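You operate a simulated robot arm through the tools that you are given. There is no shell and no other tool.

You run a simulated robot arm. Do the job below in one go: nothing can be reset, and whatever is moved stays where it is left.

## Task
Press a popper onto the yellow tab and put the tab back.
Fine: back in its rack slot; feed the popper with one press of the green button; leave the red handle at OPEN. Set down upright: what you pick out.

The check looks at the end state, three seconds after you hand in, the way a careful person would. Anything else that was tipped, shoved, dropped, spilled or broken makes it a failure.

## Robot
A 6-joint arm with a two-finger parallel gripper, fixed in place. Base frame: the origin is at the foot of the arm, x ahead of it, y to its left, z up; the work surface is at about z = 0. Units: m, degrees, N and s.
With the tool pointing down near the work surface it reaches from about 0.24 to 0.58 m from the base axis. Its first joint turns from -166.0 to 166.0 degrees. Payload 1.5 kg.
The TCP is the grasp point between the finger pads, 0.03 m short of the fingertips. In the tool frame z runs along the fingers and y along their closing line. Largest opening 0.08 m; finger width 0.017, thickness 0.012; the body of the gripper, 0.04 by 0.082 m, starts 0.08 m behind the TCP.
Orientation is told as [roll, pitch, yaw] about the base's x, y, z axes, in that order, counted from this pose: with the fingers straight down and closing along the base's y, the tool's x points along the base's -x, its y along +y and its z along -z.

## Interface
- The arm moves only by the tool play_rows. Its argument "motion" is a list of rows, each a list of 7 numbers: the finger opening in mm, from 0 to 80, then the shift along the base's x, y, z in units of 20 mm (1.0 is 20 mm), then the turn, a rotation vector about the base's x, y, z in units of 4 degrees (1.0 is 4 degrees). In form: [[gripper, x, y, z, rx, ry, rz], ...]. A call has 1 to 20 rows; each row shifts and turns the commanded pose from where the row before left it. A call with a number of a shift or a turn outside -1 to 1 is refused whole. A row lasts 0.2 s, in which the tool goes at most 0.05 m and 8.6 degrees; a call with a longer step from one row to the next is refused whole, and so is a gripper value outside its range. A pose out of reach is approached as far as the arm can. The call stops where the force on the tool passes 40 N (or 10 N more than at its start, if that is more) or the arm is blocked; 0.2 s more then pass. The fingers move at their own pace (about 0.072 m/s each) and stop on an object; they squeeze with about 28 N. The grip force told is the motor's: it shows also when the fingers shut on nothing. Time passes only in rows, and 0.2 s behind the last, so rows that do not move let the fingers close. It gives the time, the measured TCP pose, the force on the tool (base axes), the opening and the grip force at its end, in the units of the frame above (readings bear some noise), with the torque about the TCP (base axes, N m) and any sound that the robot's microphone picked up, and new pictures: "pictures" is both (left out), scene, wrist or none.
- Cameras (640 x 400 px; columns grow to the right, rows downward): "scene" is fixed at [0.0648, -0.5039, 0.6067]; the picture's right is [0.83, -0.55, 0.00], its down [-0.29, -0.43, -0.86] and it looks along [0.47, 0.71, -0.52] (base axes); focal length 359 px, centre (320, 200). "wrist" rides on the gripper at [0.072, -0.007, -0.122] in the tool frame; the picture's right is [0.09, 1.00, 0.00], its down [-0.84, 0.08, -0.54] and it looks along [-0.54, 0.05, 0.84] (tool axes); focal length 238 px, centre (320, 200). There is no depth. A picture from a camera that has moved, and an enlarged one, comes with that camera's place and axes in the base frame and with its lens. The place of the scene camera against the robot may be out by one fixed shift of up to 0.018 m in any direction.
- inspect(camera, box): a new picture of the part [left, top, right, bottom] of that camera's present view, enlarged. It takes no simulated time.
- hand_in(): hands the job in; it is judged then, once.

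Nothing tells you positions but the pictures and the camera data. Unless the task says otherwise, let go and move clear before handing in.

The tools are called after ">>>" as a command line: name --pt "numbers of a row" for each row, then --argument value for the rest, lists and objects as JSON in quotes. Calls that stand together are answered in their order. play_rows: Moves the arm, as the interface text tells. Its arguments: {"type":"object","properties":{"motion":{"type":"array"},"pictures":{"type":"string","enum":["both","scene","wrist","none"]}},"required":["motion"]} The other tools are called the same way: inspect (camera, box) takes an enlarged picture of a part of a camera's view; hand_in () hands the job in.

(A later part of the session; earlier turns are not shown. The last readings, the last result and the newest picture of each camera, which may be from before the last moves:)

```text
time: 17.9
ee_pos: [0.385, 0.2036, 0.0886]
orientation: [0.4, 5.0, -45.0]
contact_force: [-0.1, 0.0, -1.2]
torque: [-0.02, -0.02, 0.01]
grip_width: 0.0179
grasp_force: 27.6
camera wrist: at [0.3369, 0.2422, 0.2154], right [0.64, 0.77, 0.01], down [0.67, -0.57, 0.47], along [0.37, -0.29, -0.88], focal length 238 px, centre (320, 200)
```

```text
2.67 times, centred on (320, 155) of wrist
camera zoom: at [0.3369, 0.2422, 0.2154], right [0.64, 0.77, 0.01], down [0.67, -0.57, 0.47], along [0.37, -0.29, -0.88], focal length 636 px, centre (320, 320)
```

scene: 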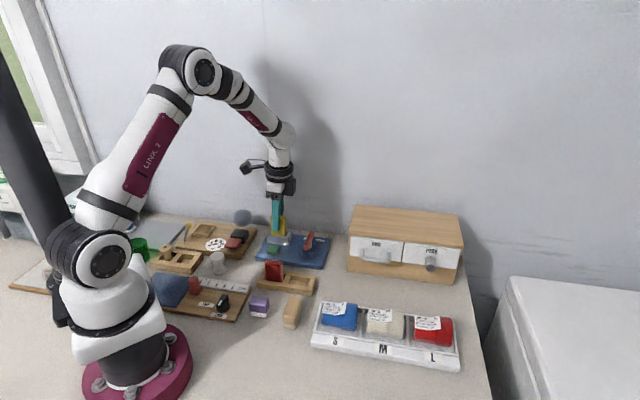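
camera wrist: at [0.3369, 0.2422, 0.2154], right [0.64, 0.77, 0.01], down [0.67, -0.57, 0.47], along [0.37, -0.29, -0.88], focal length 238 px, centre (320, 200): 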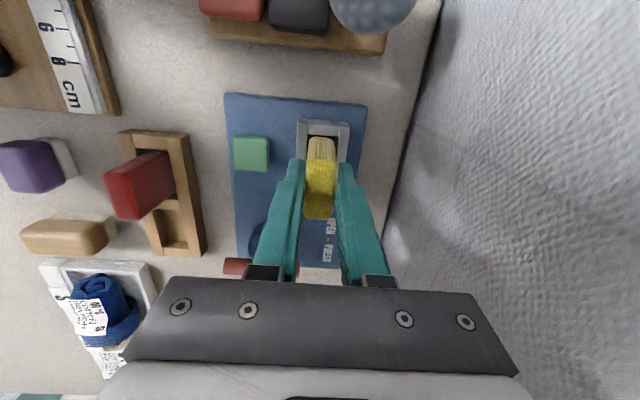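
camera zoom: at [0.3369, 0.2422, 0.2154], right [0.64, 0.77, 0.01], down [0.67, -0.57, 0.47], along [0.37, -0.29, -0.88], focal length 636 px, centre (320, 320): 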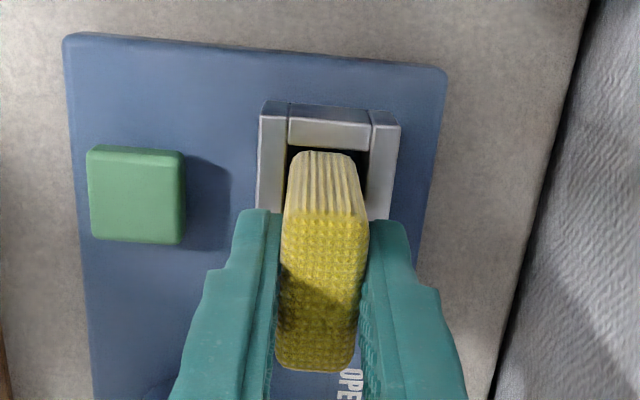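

The tab is inside the opening without contact. I'll keep lowering slowly until it seats.

>>> play_rows --pt "0 0 0 -0.2 0 0 0" --pt "0 0 0 -0.2 0 0 0" --pt "0 0 0 -0.2 0 0 0" --pt "0 0 0 -0.1 0 0 0" --pt "0 0 0 0 0 0 0"

>>> inspect --camera "scene" --box '[260, 200, 310, 260]'

>>> inspect --camera "wrist" --box '[260, 80, 380, 230]'

```text
time: 19.1
ee_pos: [0.3861, 0.2024, 0.0744]
orientation: [0.4, 4.9, -45.1]
contact_force: [0.1, -0.4, -0.3]
torque: [0.02, 0.0, 0.0]
grip_width: 0.0181
grasp_force: 27.7
camera wrist: at [0.3371, 0.242, 0.2015], right [0.64, 0.77, 0.01], down [0.67, -0.57, 0.47], along [0.37, -0.29, -0.88], focal length 238 px, centre (320, 200)
```

scene: 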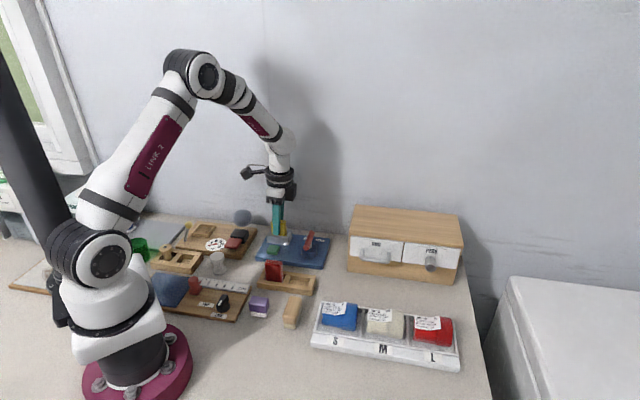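
wrist: 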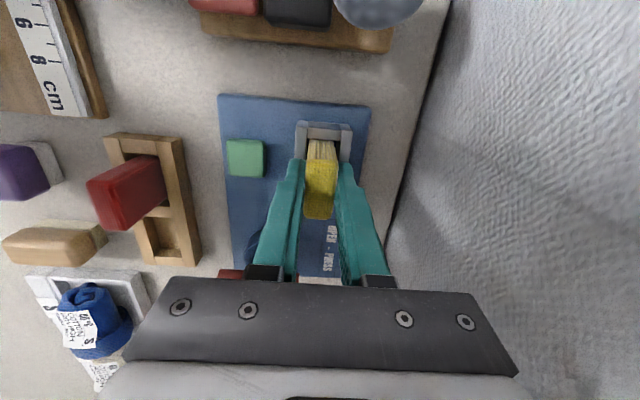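

```text
6.67 times, centred on (285, 230) of scene
camera zoom: at [0.0648, -0.5039, 0.6067], right [0.83, -0.55, 0.0], down [-0.29, -0.43, -0.86], along [0.47, 0.71, -0.52], focal length 2392 px, centre (553, 0)
```

zoom: 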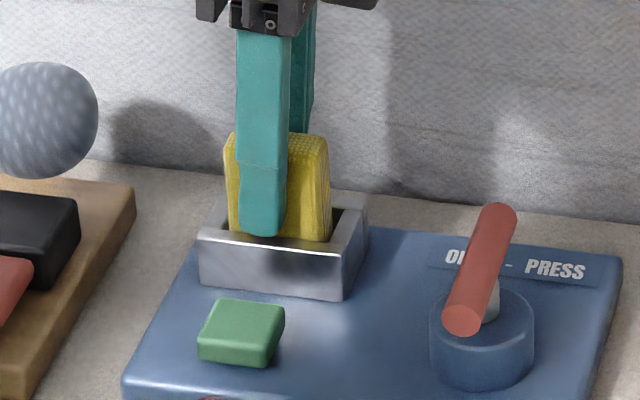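

```text
2.67 times, centred on (320, 155) of wrist
camera zoom: at [0.3371, 0.242, 0.2015], right [0.64, 0.77, 0.01], down [0.67, -0.57, 0.47], along [0.37, -0.29, -0.88], focal length 636 px, centre (320, 320)
```

zoom: 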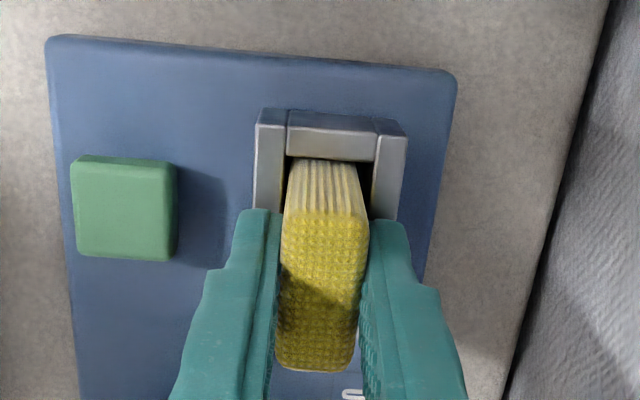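

It is still free of contact. I'll go on in small steps.

>>> play_rows --pt "0 0 0 -0.08 0 0 0" --pt "0 0 0 -0.08 0 0 0" --pt "0 0 0 0 0 0 0" --pictures "none"

>>> inspect --camera "scene" --box '[260, 200, 310, 260]'

```text
time: 19.9
ee_pos: [0.3863, 0.2051, 0.0717]
orientation: [0.5, 5.0, -45.1]
contact_force: [-1.2, -0.6, 12.5]
torque: [-0.11, -0.01, -0.02]
grip_width: 0.018
grasp_force: 28.0
```

```text
6.67 times, centred on (285, 230) of scene
camera zoom: at [0.0648, -0.5039, 0.6067], right [0.83, -0.55, 0.0], down [-0.29, -0.43, -0.86], along [0.47, 0.71, -0.52], focal length 2392 px, centre (553, 0)
```

zoom: 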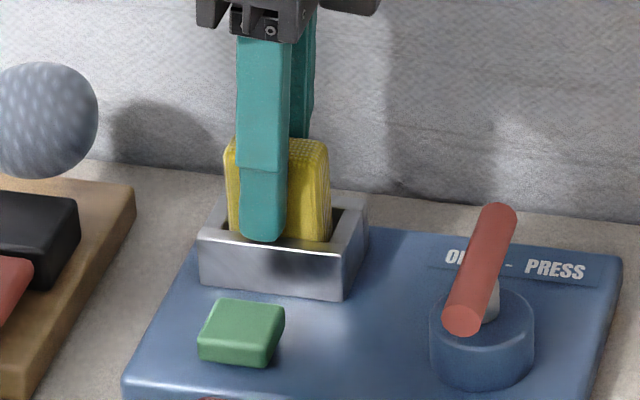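

The contact is central, about 12 N upward, so the tab is resting on the socket floor. I'll release it and rise straight up.

>>> play_rows --pt "36 0 0 0 0 0 0" --pt "36 0 0 0 0 0 0" --pt "36 0 0 0 0 0 0"

>>> inspect --camera "scene" --box '[260, 200, 310, 260]'

>>> inspect --camera "wrist" --box '[260, 80, 380, 230]'

```text
time: 20.7
ee_pos: [0.3851, 0.2019, 0.0725]
orientation: [0.4, 5.0, -45.1]
contact_force: [-0.1, -0.4, 0.0]
torque: [0.01, 0.0, 0.01]
grip_width: 0.0358
grasp_force: 0.2
camera wrist: at [0.3369, 0.2421, 0.1983], right [0.64, 0.77, 0.01], down [0.67, -0.57, 0.47], along [0.37, -0.29, -0.88], focal length 238 px, centre (320, 200)
```

scene: 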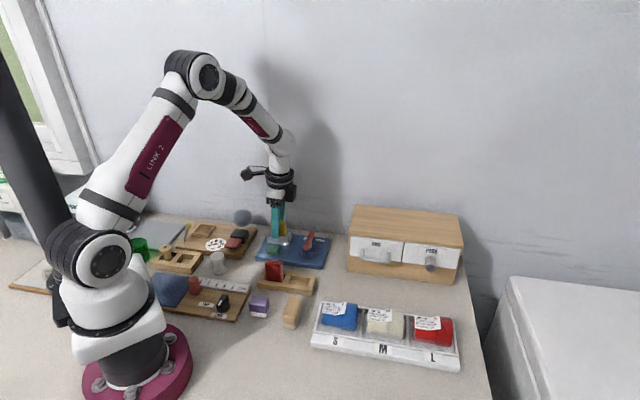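
wrist: 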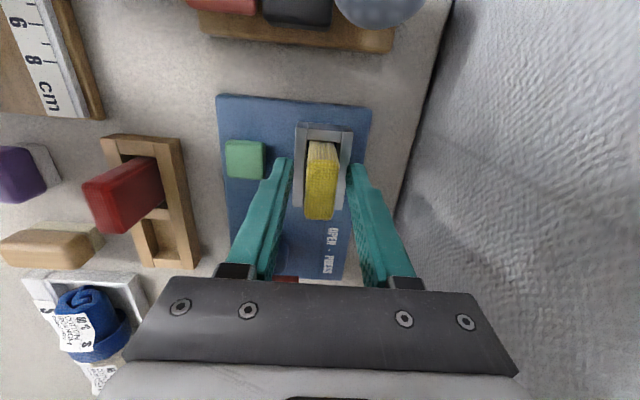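

```text
6.67 times, centred on (285, 230) of scene
camera zoom: at [0.0648, -0.5039, 0.6067], right [0.83, -0.55, 0.0], down [-0.29, -0.43, -0.86], along [0.47, 0.71, -0.52], focal length 2392 px, centre (553, 0)
```

zoom: 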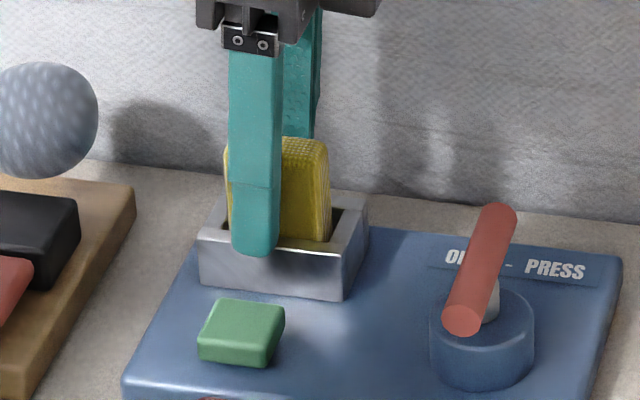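

```text
2.67 times, centred on (320, 155) of wrist
camera zoom: at [0.3369, 0.2421, 0.1983], right [0.64, 0.77, 0.01], down [0.67, -0.57, 0.47], along [0.37, -0.29, -0.88], focal length 636 px, centre (320, 320)
```

zoom: 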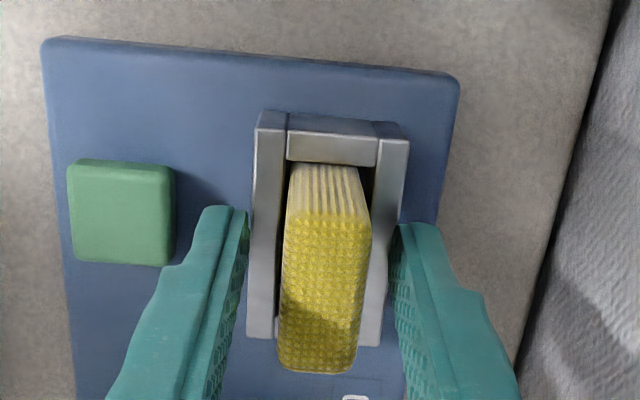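

The tab stands freely in the socket. I'll rise, level the gripper, and move above the green button with closed fingers.

>>> play_rows --pt "36 0 0 0.9 0 0 0" --pt "36 0 0 0.9 0 0 0" --pt "36 0 0 0.9 -0.4 -0.4 0" --pt "36 0 0 0.9 -0.474 -0.474 0" --pt "0 -0.485 -0.485 0 0 0 0" --pt "0 -0.485 -0.485 0 0 0 0" --pt "0 -0.485 -0.485 -0.5 0 0 0" --pt "0 -0.485 -0.485 -0.5 0 0 0" --pt "0 0 0 0 0 0 0"

>>> inspect --camera "wrist" --box '[240, 60, 400, 220]'

>>> inspect --camera "scene" --box '[240, 180, 340, 280]'

```text
time: 22.7
ee_pos: [0.3473, 0.1646, 0.1241]
orientation: [0.4, -0.1, -45.1]
contact_force: [0.1, -0.2, 0.1]
torque: [-0.02, 0.01, 0.02]
grip_width: 0.0002
grasp_force: 21.0
camera wrist: at [0.2898, 0.212, 0.2439], right [0.64, 0.77, 0.01], down [0.64, -0.54, 0.54], along [0.42, -0.34, -0.84], focal length 238 px, centre (320, 200)
```

scene: 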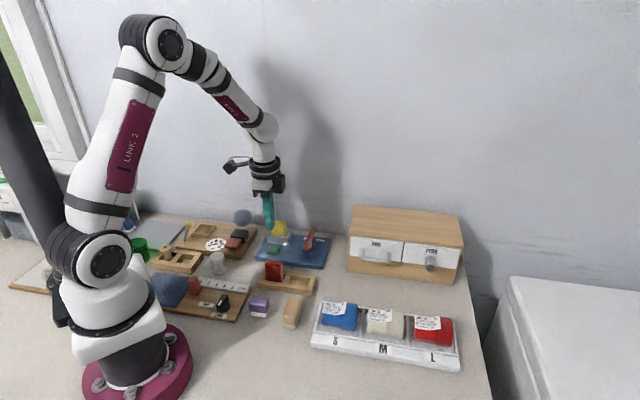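
wrist: 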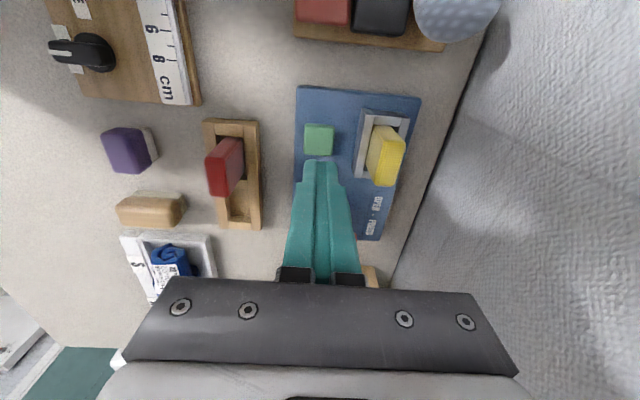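

```text
2.50 times, centred on (320, 140) of wrist
camera zoom: at [0.2898, 0.212, 0.2439], right [0.64, 0.77, 0.01], down [0.64, -0.54, 0.54], along [0.42, -0.34, -0.84], focal length 596 px, centre (320, 350)
```

zoom: 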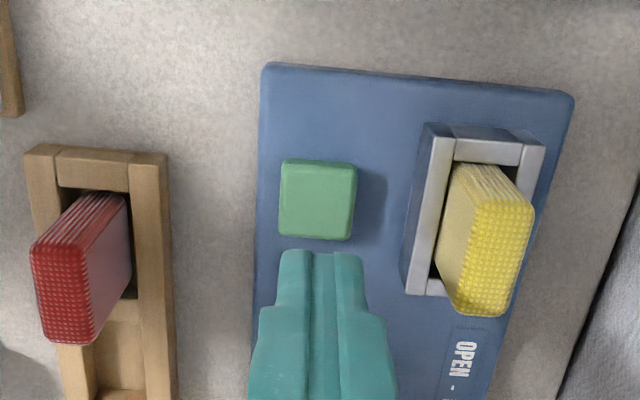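

```text
4.00 times, centred on (290, 230) of scene
camera zoom: at [0.0648, -0.5039, 0.6067], right [0.83, -0.55, 0.0], down [-0.29, -0.43, -0.86], along [0.47, 0.71, -0.52], focal length 1435 px, centre (440, 80)
```

zoom: 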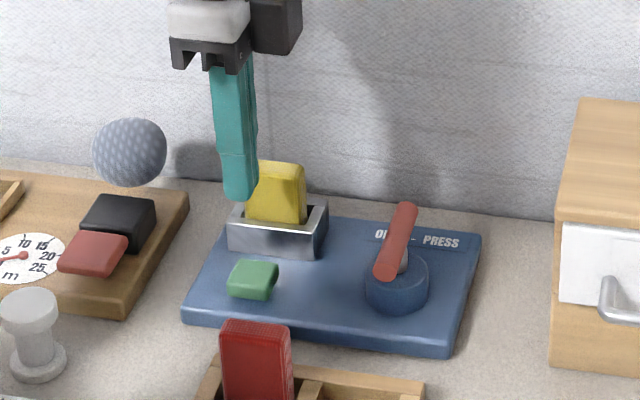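

The button is within 2.5 mm of the tool line. I'll descend to just above it, and then press it once, slowly.

>>> play_rows --pt "0 0.02 -0.12 -0.75 0 0 0" --pt "0 0 0 -0.75 0 0 0" --pt "0 0 0 -0.75 0 0 0" --pt "0 0 0 -0.75 0 0 0" --pt "0 0 0 0 0 0 0"

>>> inspect --camera "scene" --box '[250, 200, 310, 270]'

>>> inspect --camera "wrist" --box '[260, 80, 380, 220]'

```text
time: 23.9
ee_pos: [0.3472, 0.1621, 0.0653]
orientation: [0.4, -0.1, -44.9]
contact_force: [0.0, -0.4, 0.1]
torque: [0.01, -0.02, 0.0]
grip_width: 0.0
grasp_force: 21.1
camera wrist: at [0.2911, 0.2091, 0.1856], right [0.64, 0.77, 0.01], down [0.64, -0.54, 0.54], along [0.42, -0.34, -0.84], focal length 238 px, centre (320, 200)
```

scene: 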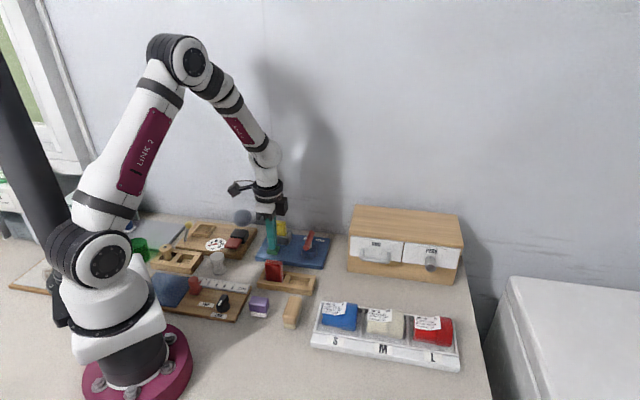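
wrist: 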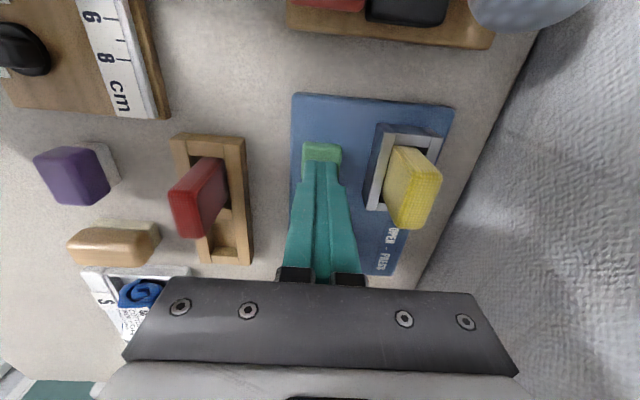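

```text
5.71 times, centred on (280, 235) of scene
camera zoom: at [0.0648, -0.5039, 0.6067], right [0.83, -0.55, 0.0], down [-0.29, -0.43, -0.86], along [0.47, 0.71, -0.52], focal length 2050 px, centre (549, 0)
```

zoom: 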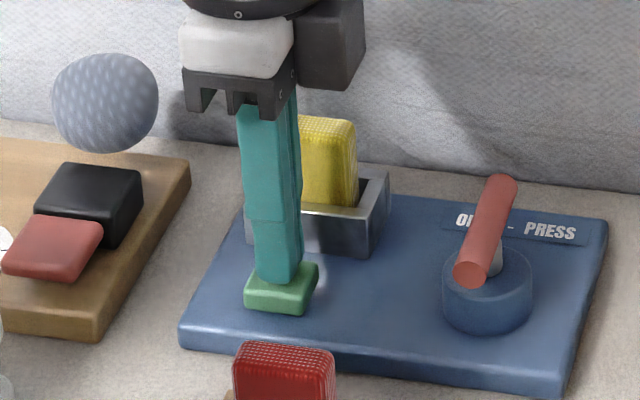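

```text
2.86 times, centred on (320, 150) of wrist
camera zoom: at [0.2911, 0.2091, 0.1856], right [0.64, 0.77, 0.01], down [0.64, -0.54, 0.54], along [0.42, -0.34, -0.84], focal length 681 px, centre (320, 343)
```

zoom: 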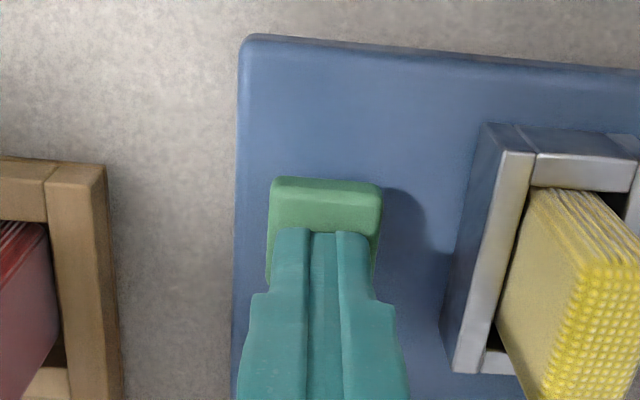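

The fingertips are right over the button. I'll press down slowly.

>>> play_rows --pt "0 0 0 -0.12 0 0 0" --pt "0 0 0 -0.12 0 0 0" --pt "0 0 0 -0.12 0 0 0" --pt "0 0 0 -0.12 0 0 0" --pictures "none"

```text
time: 24.9
ee_pos: [0.3465, 0.1615, 0.0544]
orientation: [0.4, -0.1, -45.0]
contact_force: [1.2, 2.4, 3.8]
torque: [0.04, -0.01, 0.03]
grip_width: 0.0
grasp_force: 21.2
heard: click
```

I heard one click, so the popper feed is triggered. I'll rise straight up and look at the result.

>>> play_rows --pt "0 0 0 0.5 0 0 0" --pt "0 0 0 0.9 0 0 0" --pt "0 0 0 0.9 0 0 0" --pt "0 0 0 0.9 0 0 0" --pt "0 0 0 0.9 0 0 0" --pt "0 0 0 0 0 0 0"

>>> inspect --camera "scene" --box '[250, 200, 330, 280]'

>>> inspect --camera "wrist" --box '[280, 70, 440, 250]'

```text
time: 26.3
ee_pos: [0.348, 0.161, 0.1379]
orientation: [0.4, 0.0, -45.1]
contact_force: [-0.5, -0.8, -0.6]
torque: [0.0, 0.0, -0.03]
grip_width: 0.0
grasp_force: 20.6
camera wrist: at [0.2916, 0.2078, 0.2585], right [0.64, 0.77, 0.01], down [0.64, -0.54, 0.54], along [0.42, -0.34, -0.84], focal length 238 px, centre (320, 200)
```

scene: 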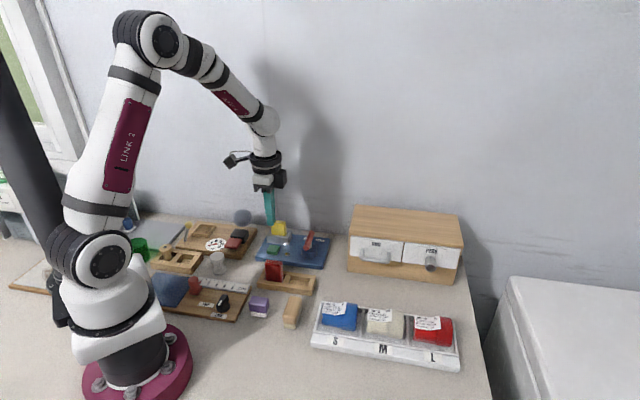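
wrist: 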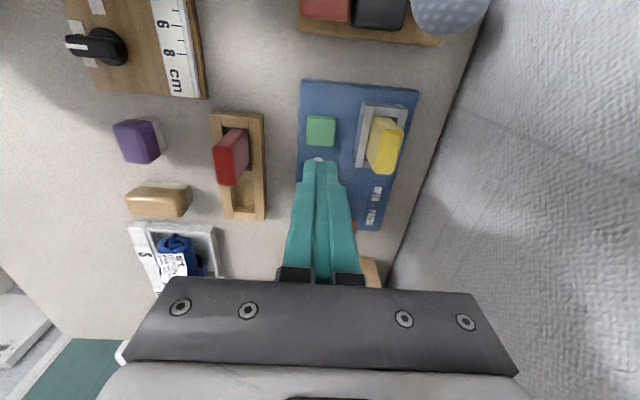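

```text
5.00 times, centred on (290, 240) of scene
camera zoom: at [0.0648, -0.5039, 0.6067], right [0.83, -0.55, 0.0], down [-0.29, -0.43, -0.86], along [0.47, 0.71, -0.52], focal length 1794 px, centre (470, 0)
```

zoom: 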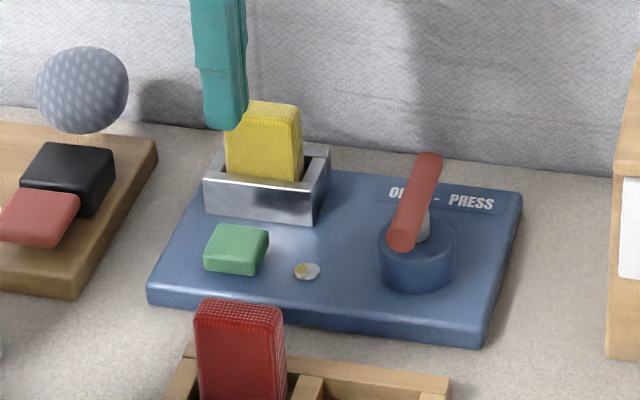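

```text
2.22 times, centred on (360, 160) of wrist
camera zoom: at [0.2916, 0.2078, 0.2585], right [0.64, 0.77, 0.01], down [0.64, -0.54, 0.54], along [0.42, -0.34, -0.84], focal length 530 px, centre (231, 289)
```

zoom: 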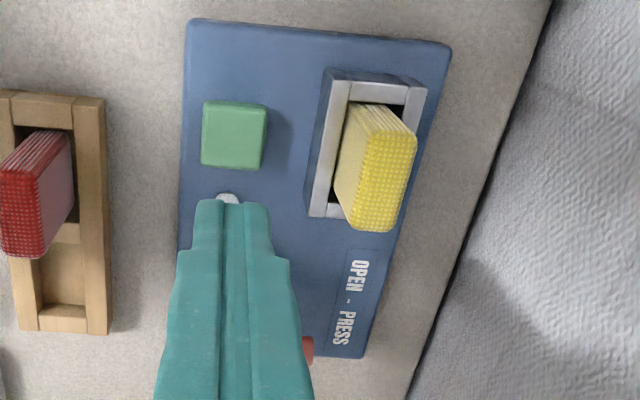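

A small popper disc has appeared on the board beside the button. I'll look closely at it.

>>> play_rows --pt "0 -0.8 0.8 0 0 0 0" --pt "0 -0.8 0.8 0 0 0 0" --pt "0 0 0 0 0 0 0"

>>> inspect --camera "scene" --box '[275, 235, 315, 265]'

>>> inspect --camera "wrist" --box '[280, 80, 400, 240]'

```text
time: 27.1
ee_pos: [0.3164, 0.1924, 0.1384]
orientation: [0.4, -0.1, -45.1]
contact_force: [0.1, 0.5, -0.1]
torque: [0.01, -0.01, 0.03]
grip_width: 0.0
grasp_force: 20.8
camera wrist: at [0.26, 0.2396, 0.2591], right [0.64, 0.77, 0.01], down [0.64, -0.54, 0.54], along [0.42, -0.34, -0.84], focal length 238 px, centre (320, 200)
```

scene: 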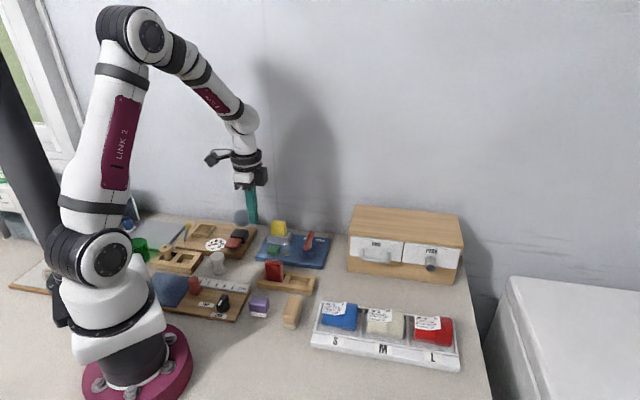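
wrist: 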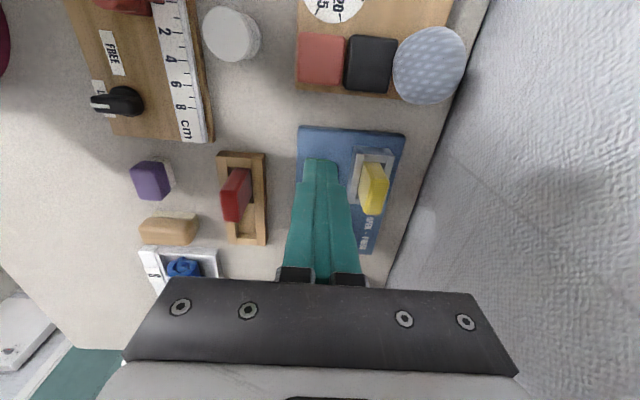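

```text
13.33 times, centred on (295, 250) of scene
camera zoom: at [0.0648, -0.5039, 0.6067], right [0.83, -0.55, 0.0], down [-0.29, -0.43, -0.86], along [0.47, 0.71, -0.52], focal length 4784 px, centre (653, -467)
```

zoom: 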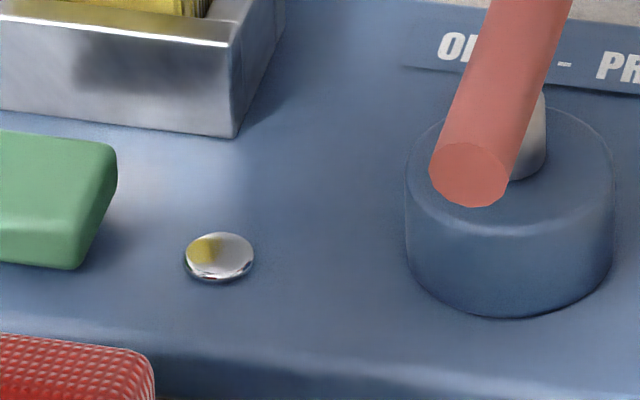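

```text
2.50 times, centred on (340, 160) of wrist
camera zoom: at [0.26, 0.2396, 0.2591], right [0.64, 0.77, 0.01], down [0.64, -0.54, 0.54], along [0.42, -0.34, -0.84], focal length 596 px, centre (270, 300)
```

zoom: 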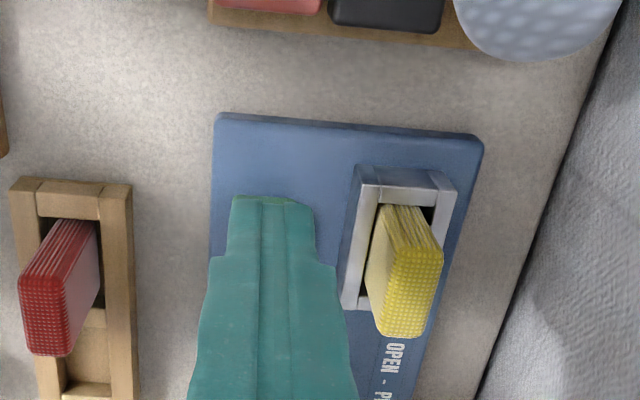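

The popper lies fed on its spot on the board, clear of everything. Next is the handle: I'll turn the gripper to yaw +45° so the fingers close across the bar, and move above it.

>>> play_rows --pt "50 0.264 -0.209 0.1 0 0 1.0" --pt "50 0.264 -0.209 0.1 0 0 1.0" --pt "50 0.264 -0.209 0.1 0 0 1.0" --pt "50 0.264 -0.209 0 0 0 1.0" --pt "50 0.264 -0.209 0 0 0 1.0" --pt "50 0.264 -0.209 0 0 0 1.0" --pt "50 0.264 -0.209 0 0 0 1.0" --pt "50 0.264 -0.209 0 0 0 1.0" --pt "50 0.264 -0.209 0 0 0 1.0" --pt "50 0.264 -0.209 0 0 0 1.0" --pt "50 0.264 -0.209 0 0 0 1.0" --pt "50 0.264 -0.209 0 0 0 1.0" --pt "50 0.264 -0.209 0 0 0 1.0" --pt "50 0.264 -0.209 0 0 0 1.0" --pt "50 0.264 -0.209 0 0 0 1.0" --pt "50 0.264 -0.209 0 0 0 1.0" --pt "50 0.264 -0.209 0 0 0 1.0" --pt "50 0.264 -0.209 0 0 0 1.0" --pt "50 0.264 -0.209 0 0 0 1.0" --pt "50 0.264 -0.209 0 0 0 1.0" --pictures "none"

>>> play_rows --pt "50 0 0 0 0 0 0.85" --pt "50 0 0 0 0 0 0.85" --pt "50 0 0 0 0 0 0.82" --pt "50 0 0 0 0 0 0"

>>> inspect --camera "wrist" --box '[230, 90, 410, 250]'

>>> inspect --camera "scene" --box '[250, 180, 350, 280]'

```text
time: 31.3
ee_pos: [0.4212, 0.1107, 0.1432]
orientation: [0.4, 0.0, 35.0]
contact_force: [-0.4, 0.2, -0.6]
torque: [-0.02, 0.01, -0.01]
grip_width: 0.0501
grasp_force: 0.0
```

```text
time: 32.3
ee_pos: [0.4203, 0.1101, 0.1423]
orientation: [0.4, -0.1, 45.1]
contact_force: [-0.6, 0.4, -0.3]
torque: [0.0, 0.0, 0.04]
grip_width: 0.05
grasp_force: 0.1
camera wrist: at [0.3752, 0.0548, 0.263], right [-0.77, 0.64, 0.01], down [0.54, 0.64, 0.54], along [0.34, 0.42, -0.84], focal length 238 px, centre (320, 200)
```

scene: 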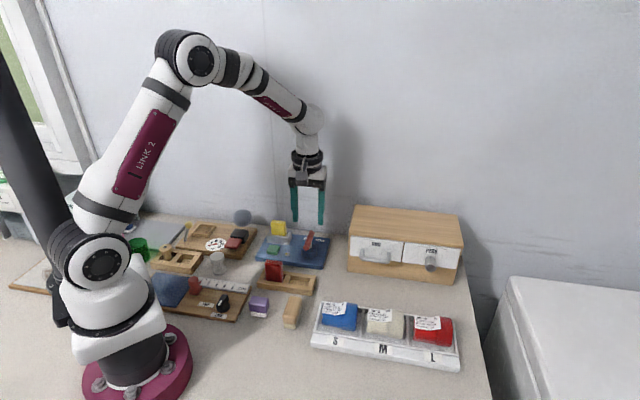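
wrist: 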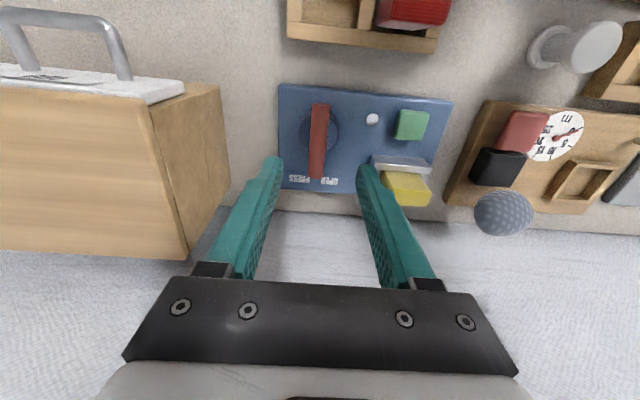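

```text
2.50 times, centred on (320, 170) of wrist
camera zoom: at [0.3752, 0.0548, 0.263], right [-0.77, 0.64, 0.01], down [0.54, 0.64, 0.54], along [0.34, 0.42, -0.84], focal length 596 px, centre (320, 275)
```

zoom: 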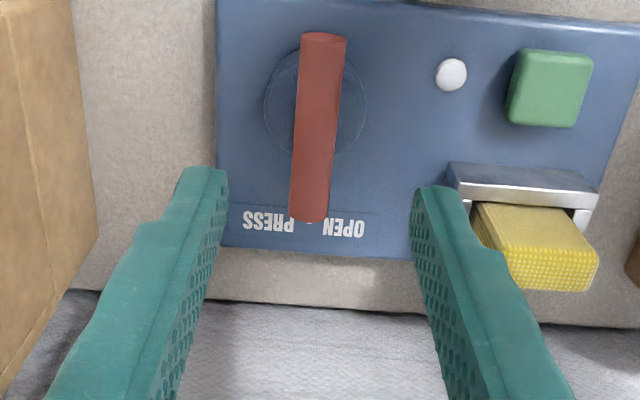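

```text
4.00 times, centred on (300, 230) of scene
camera zoom: at [0.0648, -0.5039, 0.6067], right [0.83, -0.55, 0.0], down [-0.29, -0.43, -0.86], along [0.47, 0.71, -0.52], focal length 1435 px, centre (400, 80)
```

zoom: 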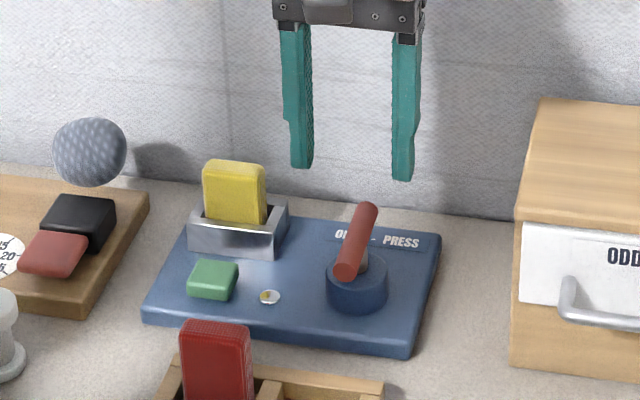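

The gripper is aligned over the bar, and the labels read OPEN towards the socket and PRESS towards the cabinet. I'll lower and close on the middle of the bar.

>>> play_rows --pt "50 0.053 -0.053 -0.9 0 0 0" --pt "50 0 0 -0.9 0 0 0" --pt "50 0 0 -0.9 0 0 0" --pt "50 0 0 -0.6 0 0 0" --pt "50 0 0 -0.3 0 0 0" --pt "50 0 0 0 0 0 0"

>>> inspect --camera "wrist" --box '[230, 90, 410, 250]'

>>> inspect --camera "scene" --box '[270, 200, 340, 270]'

```text
time: 33.7
ee_pos: [0.4219, 0.108, 0.0709]
orientation: [0.4, -0.1, 45.0]
contact_force: [0.1, 0.7, -0.3]
torque: [-0.01, 0.03, -0.04]
grip_width: 0.05
grasp_force: 0.1
camera wrist: at [0.3765, 0.0535, 0.1918], right [-0.77, 0.64, 0.01], down [0.54, 0.64, 0.54], along [0.34, 0.42, -0.84], focal length 238 px, centre (320, 200)
```

scene: 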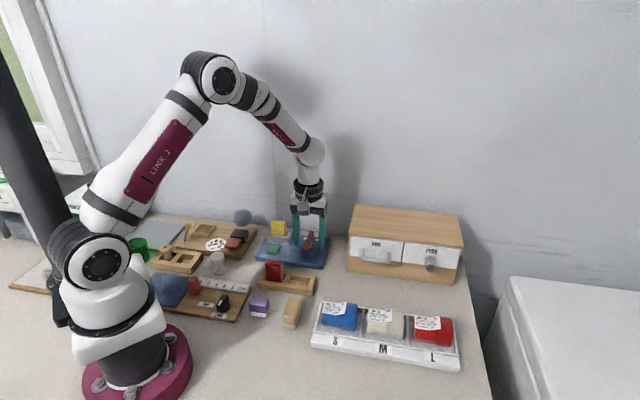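
wrist: 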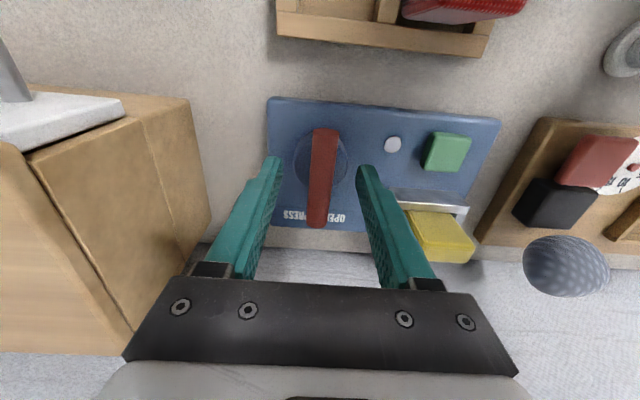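

```text
2.50 times, centred on (320, 170) of wrist
camera zoom: at [0.3765, 0.0535, 0.1918], right [-0.77, 0.64, 0.01], down [0.54, 0.64, 0.54], along [0.34, 0.42, -0.84], focal length 596 px, centre (320, 275)
```

zoom: 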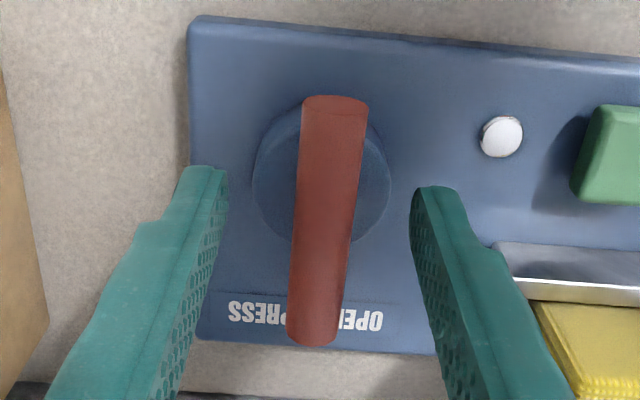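

```text
5.71 times, centred on (305, 235) of scene
camera zoom: at [0.0648, -0.5039, 0.6067], right [0.83, -0.55, 0.0], down [-0.29, -0.43, -0.86], along [0.47, 0.71, -0.52], focal length 2050 px, centre (406, 0)
```

zoom: 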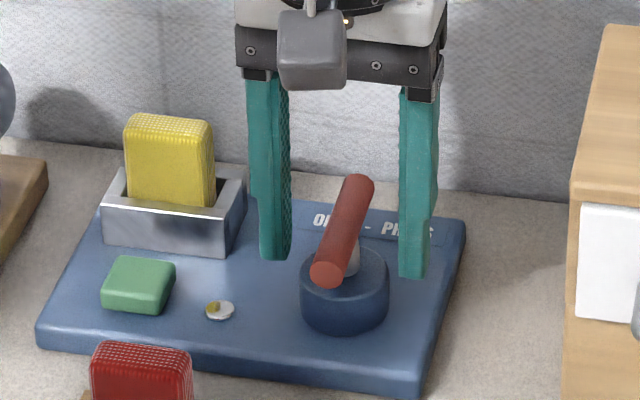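

The bar slopes up towards the far end, and both fingers straddle its middle. I'll close on it and check the readings.

>>> play_rows --pt "0 0 0 0 0 0 0" --pt "0 0 0 0 0 0 0" --pt "0 0 0 0 0 0 0" --pt "0 0 0 0 0 0 0"

>>> inspect --camera "scene" --box '[270, 200, 340, 270]'

>>> inspect --camera "wrist" --box '[230, 90, 410, 250]'

```text
time: 34.7
ee_pos: [0.4213, 0.1078, 0.0714]
orientation: [0.4, -0.1, 45.0]
contact_force: [-7.7, 10.0, 2.9]
torque: [0.13, 0.07, -0.03]
grip_width: 0.0149
grasp_force: 31.5
camera wrist: at [0.3762, 0.0539, 0.1919], right [-0.77, 0.64, 0.01], down [0.54, 0.64, 0.54], along [0.34, 0.42, -0.84], focal length 238 px, centre (320, 200)
```

scene: 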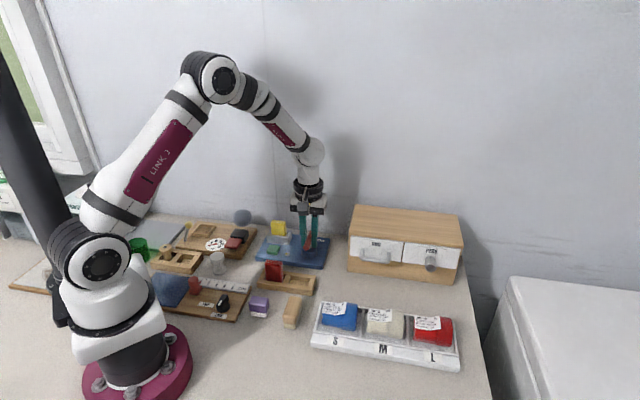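
wrist: 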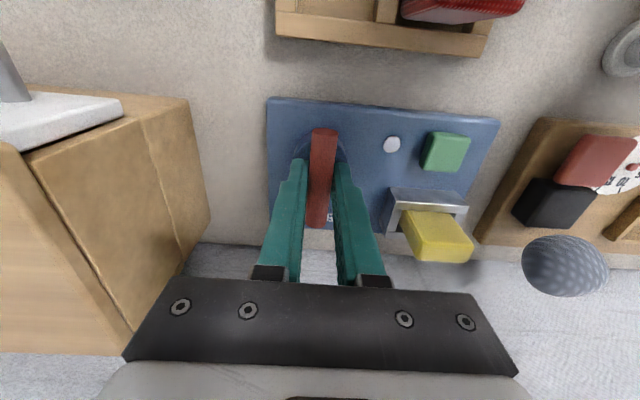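

```text
5.71 times, centred on (305, 235) of scene
camera zoom: at [0.0648, -0.5039, 0.6067], right [0.83, -0.55, 0.0], down [-0.29, -0.43, -0.86], along [0.47, 0.71, -0.52], focal length 2050 px, centre (406, 0)
```

zoom: 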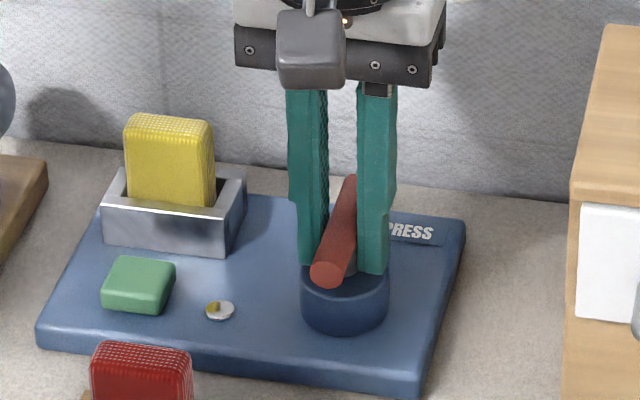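

```text
2.50 times, centred on (320, 170) of wrist
camera zoom: at [0.3762, 0.0539, 0.1919], right [-0.77, 0.64, 0.01], down [0.54, 0.64, 0.54], along [0.34, 0.42, -0.84], focal length 596 px, centre (320, 275)
```

zoom: 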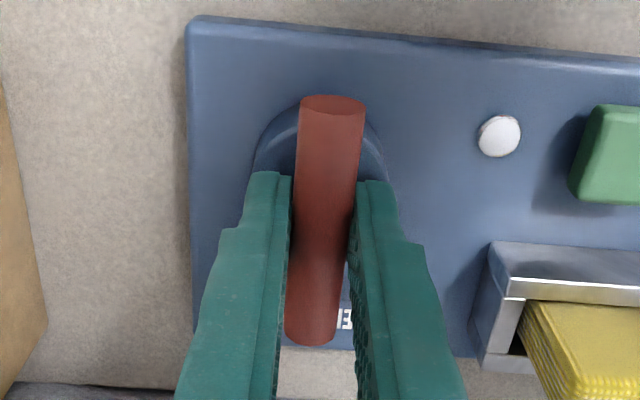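

The bar is held at 14.9 mm. A 12 N side push towards PRESS doesn't move it, so I'll relieve that load and test a small clockwise twist.

>>> play_rows --pt "0 -0.03 0.03 0 0 0 0" --pt "0 0 0 0 0 0 -0.5" --pt "0 0 0 0 0 0 -0.5" --pt "0 0 0 0 0 0 0" --pictures "none"

>>> inspect --camera "wrist" --box '[230, 90, 410, 250]'

```text
time: 35.7
ee_pos: [0.4209, 0.108, 0.0709]
orientation: [0.4, -0.1, 41.1]
contact_force: [-5.9, -17.9, 3.7]
torque: [-0.15, 0.04, 0.0]
grip_width: 0.0147
grasp_force: 30.7
```

```text
2.50 times, centred on (320, 170) of wrist
camera zoom: at [0.3723, 0.0575, 0.192], right [-0.72, 0.69, 0.01], down [0.58, 0.6, 0.54], along [0.37, 0.4, -0.84], focal length 596 px, centre (320, 275)
```

zoom: 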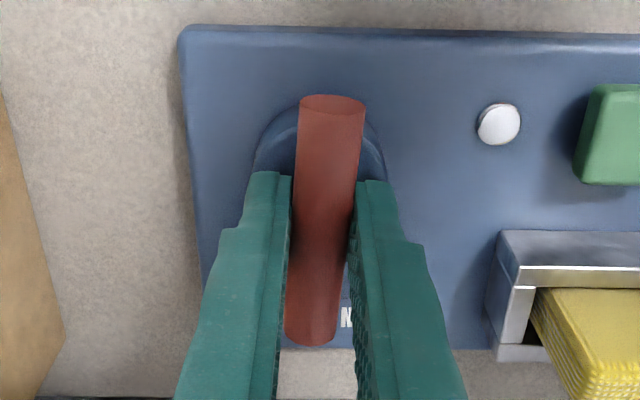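

The bar follows the twist freely and the far end is moving towards PRESS. I'll keep turning clockwise while trimming out the side load.

>>> play_rows --pt "0 -0.01 -0.032 0 0 0 0" --pt "0 0 0 0 0 0 -0.6" --pt "0 0 0 0 0 0 -0.6" --pt "0 0 0 0 0 0 -0.6" --pt "0 0 0 0 0 0 0" --pictures "none"

>>> inspect --camera "wrist" --box '[230, 90, 410, 250]'

```text
time: 36.9
ee_pos: [0.422, 0.1081, 0.0712]
orientation: [0.3, -0.2, 33.7]
contact_force: [-1.8, -3.1, 9.9]
torque: [-0.04, 0.14, -0.01]
grip_width: 0.015
grasp_force: 30.4
```

```text
2.50 times, centred on (320, 170) of wrist
camera zoom: at [0.3659, 0.0638, 0.1917], right [-0.63, 0.78, 0.01], down [0.65, 0.53, 0.55], along [0.42, 0.35, -0.84], focal length 596 px, centre (320, 275)
```

zoom: 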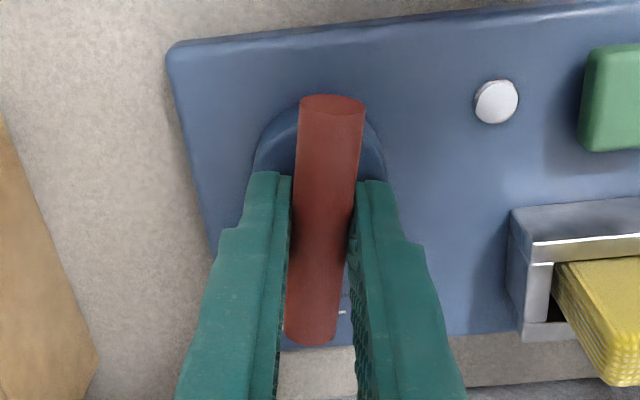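

It turns easily with small forces. I'll continue clockwise.

>>> play_rows --pt "0 0 0 0 0 0 -0.7" --pt "0 0 0 0 0 0 -0.7" --pt "0 0 0 0 0 0 -0.7" --pt "0 0 0 0 0 0 -0.7" --pt "0 0 0 0 0 0 0" --pictures "none"

>>> inspect --camera "wrist" --box '[230, 90, 410, 250]'

```text
time: 38.1
ee_pos: [0.4223, 0.1087, 0.072]
orientation: [0.3, -0.1, 22.6]
contact_force: [-0.9, -5.2, 27.6]
torque: [-0.08, 0.01, 0.0]
grip_width: 0.0148
grasp_force: 31.2
```

```text
2.50 times, centred on (320, 170) of wrist
camera zoom: at [0.3579, 0.0756, 0.1913], right [-0.47, 0.88, 0.01], down [0.74, 0.39, 0.55], along [0.48, 0.26, -0.84], focal length 596 px, centre (320, 275)
```

zoom: 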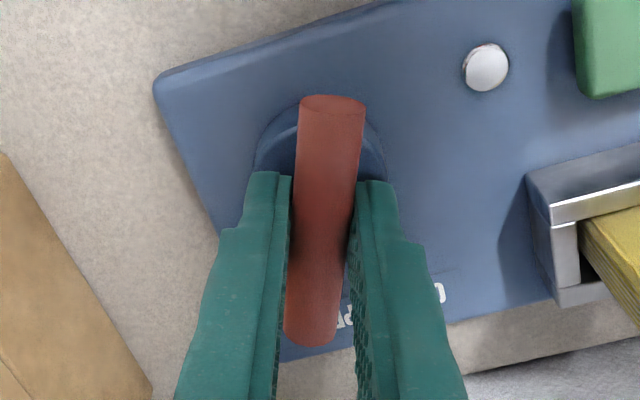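

The handle now pushes the tool up by about 27 N, so I'll rise about 1.5 mm to relieve that before turning further.

>>> play_rows --pt "0 0 0 0.075 0 0 0" --pt "0 0 0 0 0 0 0" --pictures "none"

>>> inspect --camera "scene" --box '[270, 200, 340, 270]'

```text
time: 38.7
ee_pos: [0.4213, 0.1088, 0.0713]
orientation: [0.3, 0.0, 22.7]
contact_force: [20.2, -0.7, -20.2]
torque: [0.04, -0.28, 0.01]
grip_width: 0.0147
grasp_force: 30.5
```

```text
5.71 times, centred on (305, 235) of scene
camera zoom: at [0.0648, -0.5039, 0.6067], right [0.83, -0.55, 0.0], down [-0.29, -0.43, -0.86], along [0.47, 0.71, -0.52], focal length 2050 px, centre (406, 0)
```

zoom: 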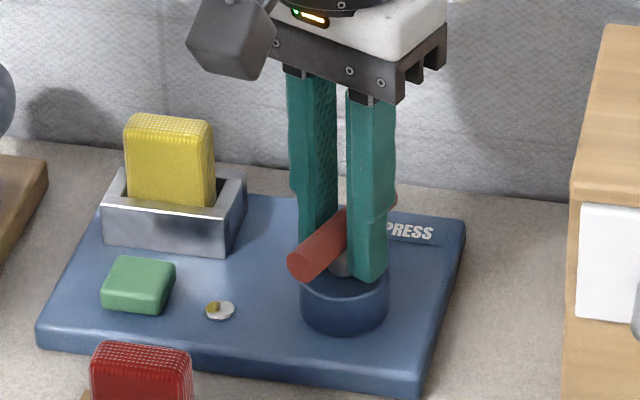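

That overshot slightly, so I'll come back by half and go on turning.

>>> play_rows --pt "0 0 0 -0.032 0 0 0" --pt "0 0 0 0 0 0 -0.5" --pt "0 0 0 0 0 0 -0.5" --pt "0 0 0 0 0 0 -0.5" --pt "0 0 0 0 0 0 0" --pictures "none"

>>> inspect --camera "wrist" --box '[230, 90, 410, 250]'

```text
time: 39.9
ee_pos: [0.4213, 0.1092, 0.0716]
orientation: [0.5, 0.0, 16.7]
contact_force: [7.6, 2.4, -21.9]
torque: [0.07, -0.35, -0.01]
grip_width: 0.0149
grasp_force: 30.5
```

```text
2.50 times, centred on (320, 170) of wrist
camera zoom: at [0.3544, 0.0822, 0.1924], right [-0.37, 0.93, 0.01], down [0.78, 0.31, 0.54], along [0.5, 0.21, -0.84], focal length 596 px, centre (320, 275)
```

zoom: 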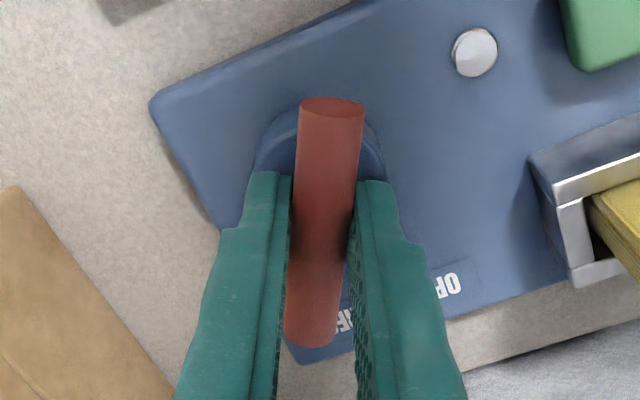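

The bar has turned about 28° with no resistance yet. I'll trim the height and keep turning.

>>> play_rows --pt "0 0 0 -0.03 0 0 0" --pt "0 0 0 0 0 0 -0.5" --pt "0 0 0 0 0 0 -0.5" --pt "0 0 0 0 0 0 -0.5" --pt "0 0 0 0 0 0 0" --pictures "none"

>>> inspect --camera "wrist" --box '[230, 90, 410, 250]'

```text
time: 41.1
ee_pos: [0.4215, 0.1092, 0.0717]
orientation: [0.4, 0.0, 10.6]
contact_force: [-20.8, -1.4, 19.0]
torque: [-0.02, 0.31, 0.03]
grip_width: 0.0149
grasp_force: 30.5
```

```text
2.50 times, centred on (320, 170) of wrist
camera zoom: at [0.352, 0.0894, 0.1922], right [-0.27, 0.96, 0.01], down [0.81, 0.23, 0.54], along [0.52, 0.15, -0.84], focal length 596 px, centre (320, 275)
```

zoom: 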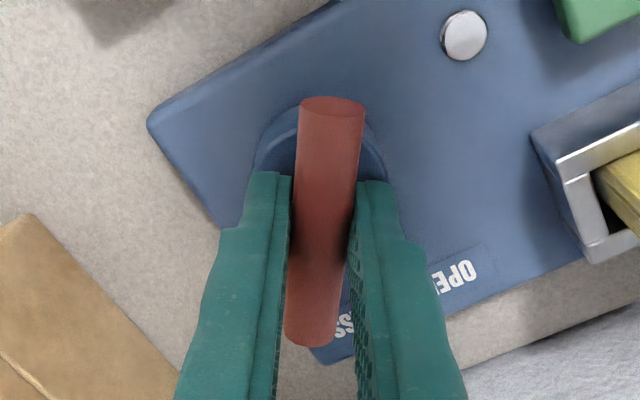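

The handle still turns freely. I'll continue in the same direction.

>>> play_rows --pt "0 0 0 0.015 0 0 0" --pt "0 0 0 0 0 0 -0.5" --pt "0 0 0 0 0 0 -0.5" --pt "0 0 0 0 0 0 -0.5" --pt "0 0 0 0 0 0 -0.5" --pt "0 0 0 0 0 0 0" --pictures "none"

>>> inspect --camera "wrist" --box '[230, 90, 410, 250]'

```text
time: 42.5
ee_pos: [0.4221, 0.1085, 0.0711]
orientation: [0.4, -0.1, 2.6]
contact_force: [-17.5, 0.6, 13.9]
torque: [-0.02, 0.36, 0.02]
grip_width: 0.015
grasp_force: 31.1
```

```text
2.50 times, centred on (320, 170) of wrist
camera zoom: at [0.3498, 0.0993, 0.1919], right [-0.14, 0.99, 0.01], down [0.83, 0.11, 0.54], along [0.54, 0.08, -0.84], focal length 596 px, centre (320, 275)
```

zoom: 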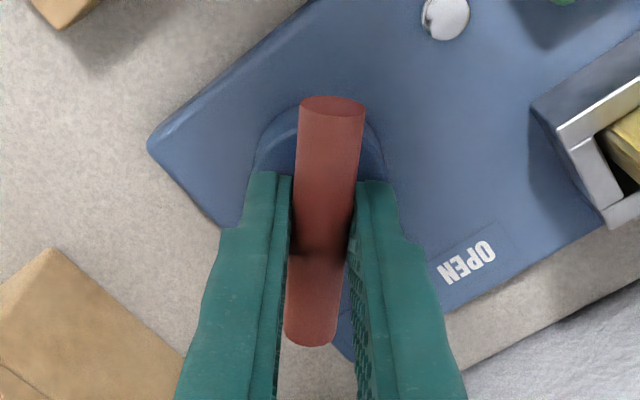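

It is at about 42° and still free. I'll trim and go on.

>>> play_rows --pt "0 -0.025 0 0 0 0 0" --pt "0 0 0 0 0 0 -0.5" --pt "0 0 0 0 0 0 -0.5" --pt "0 0 0 0 0 0 -0.5" --pt "0 0 0 0 0 0 -0.5" --pt "0 0 0 0 0 0 0" --pictures "none"

>>> inspect --camera "wrist" --box '[230, 90, 410, 250]'

```text
time: 43.9
ee_pos: [0.4212, 0.1077, 0.0714]
orientation: [0.3, -0.2, -5.2]
contact_force: [10.8, 5.5, -24.2]
torque: [0.05, -0.23, 0.03]
grip_width: 0.0149
grasp_force: 30.8
```

```text
2.50 times, centred on (320, 170) of wrist
camera zoom: at [0.3488, 0.1094, 0.1919], right [0.0, 1.0, 0.01], down [0.84, 0.0, 0.54], along [0.54, 0.0, -0.84], focal length 596 px, centre (320, 275)
```

zoom: 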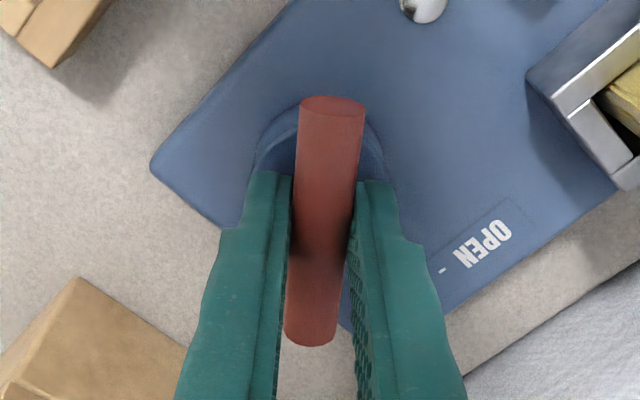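

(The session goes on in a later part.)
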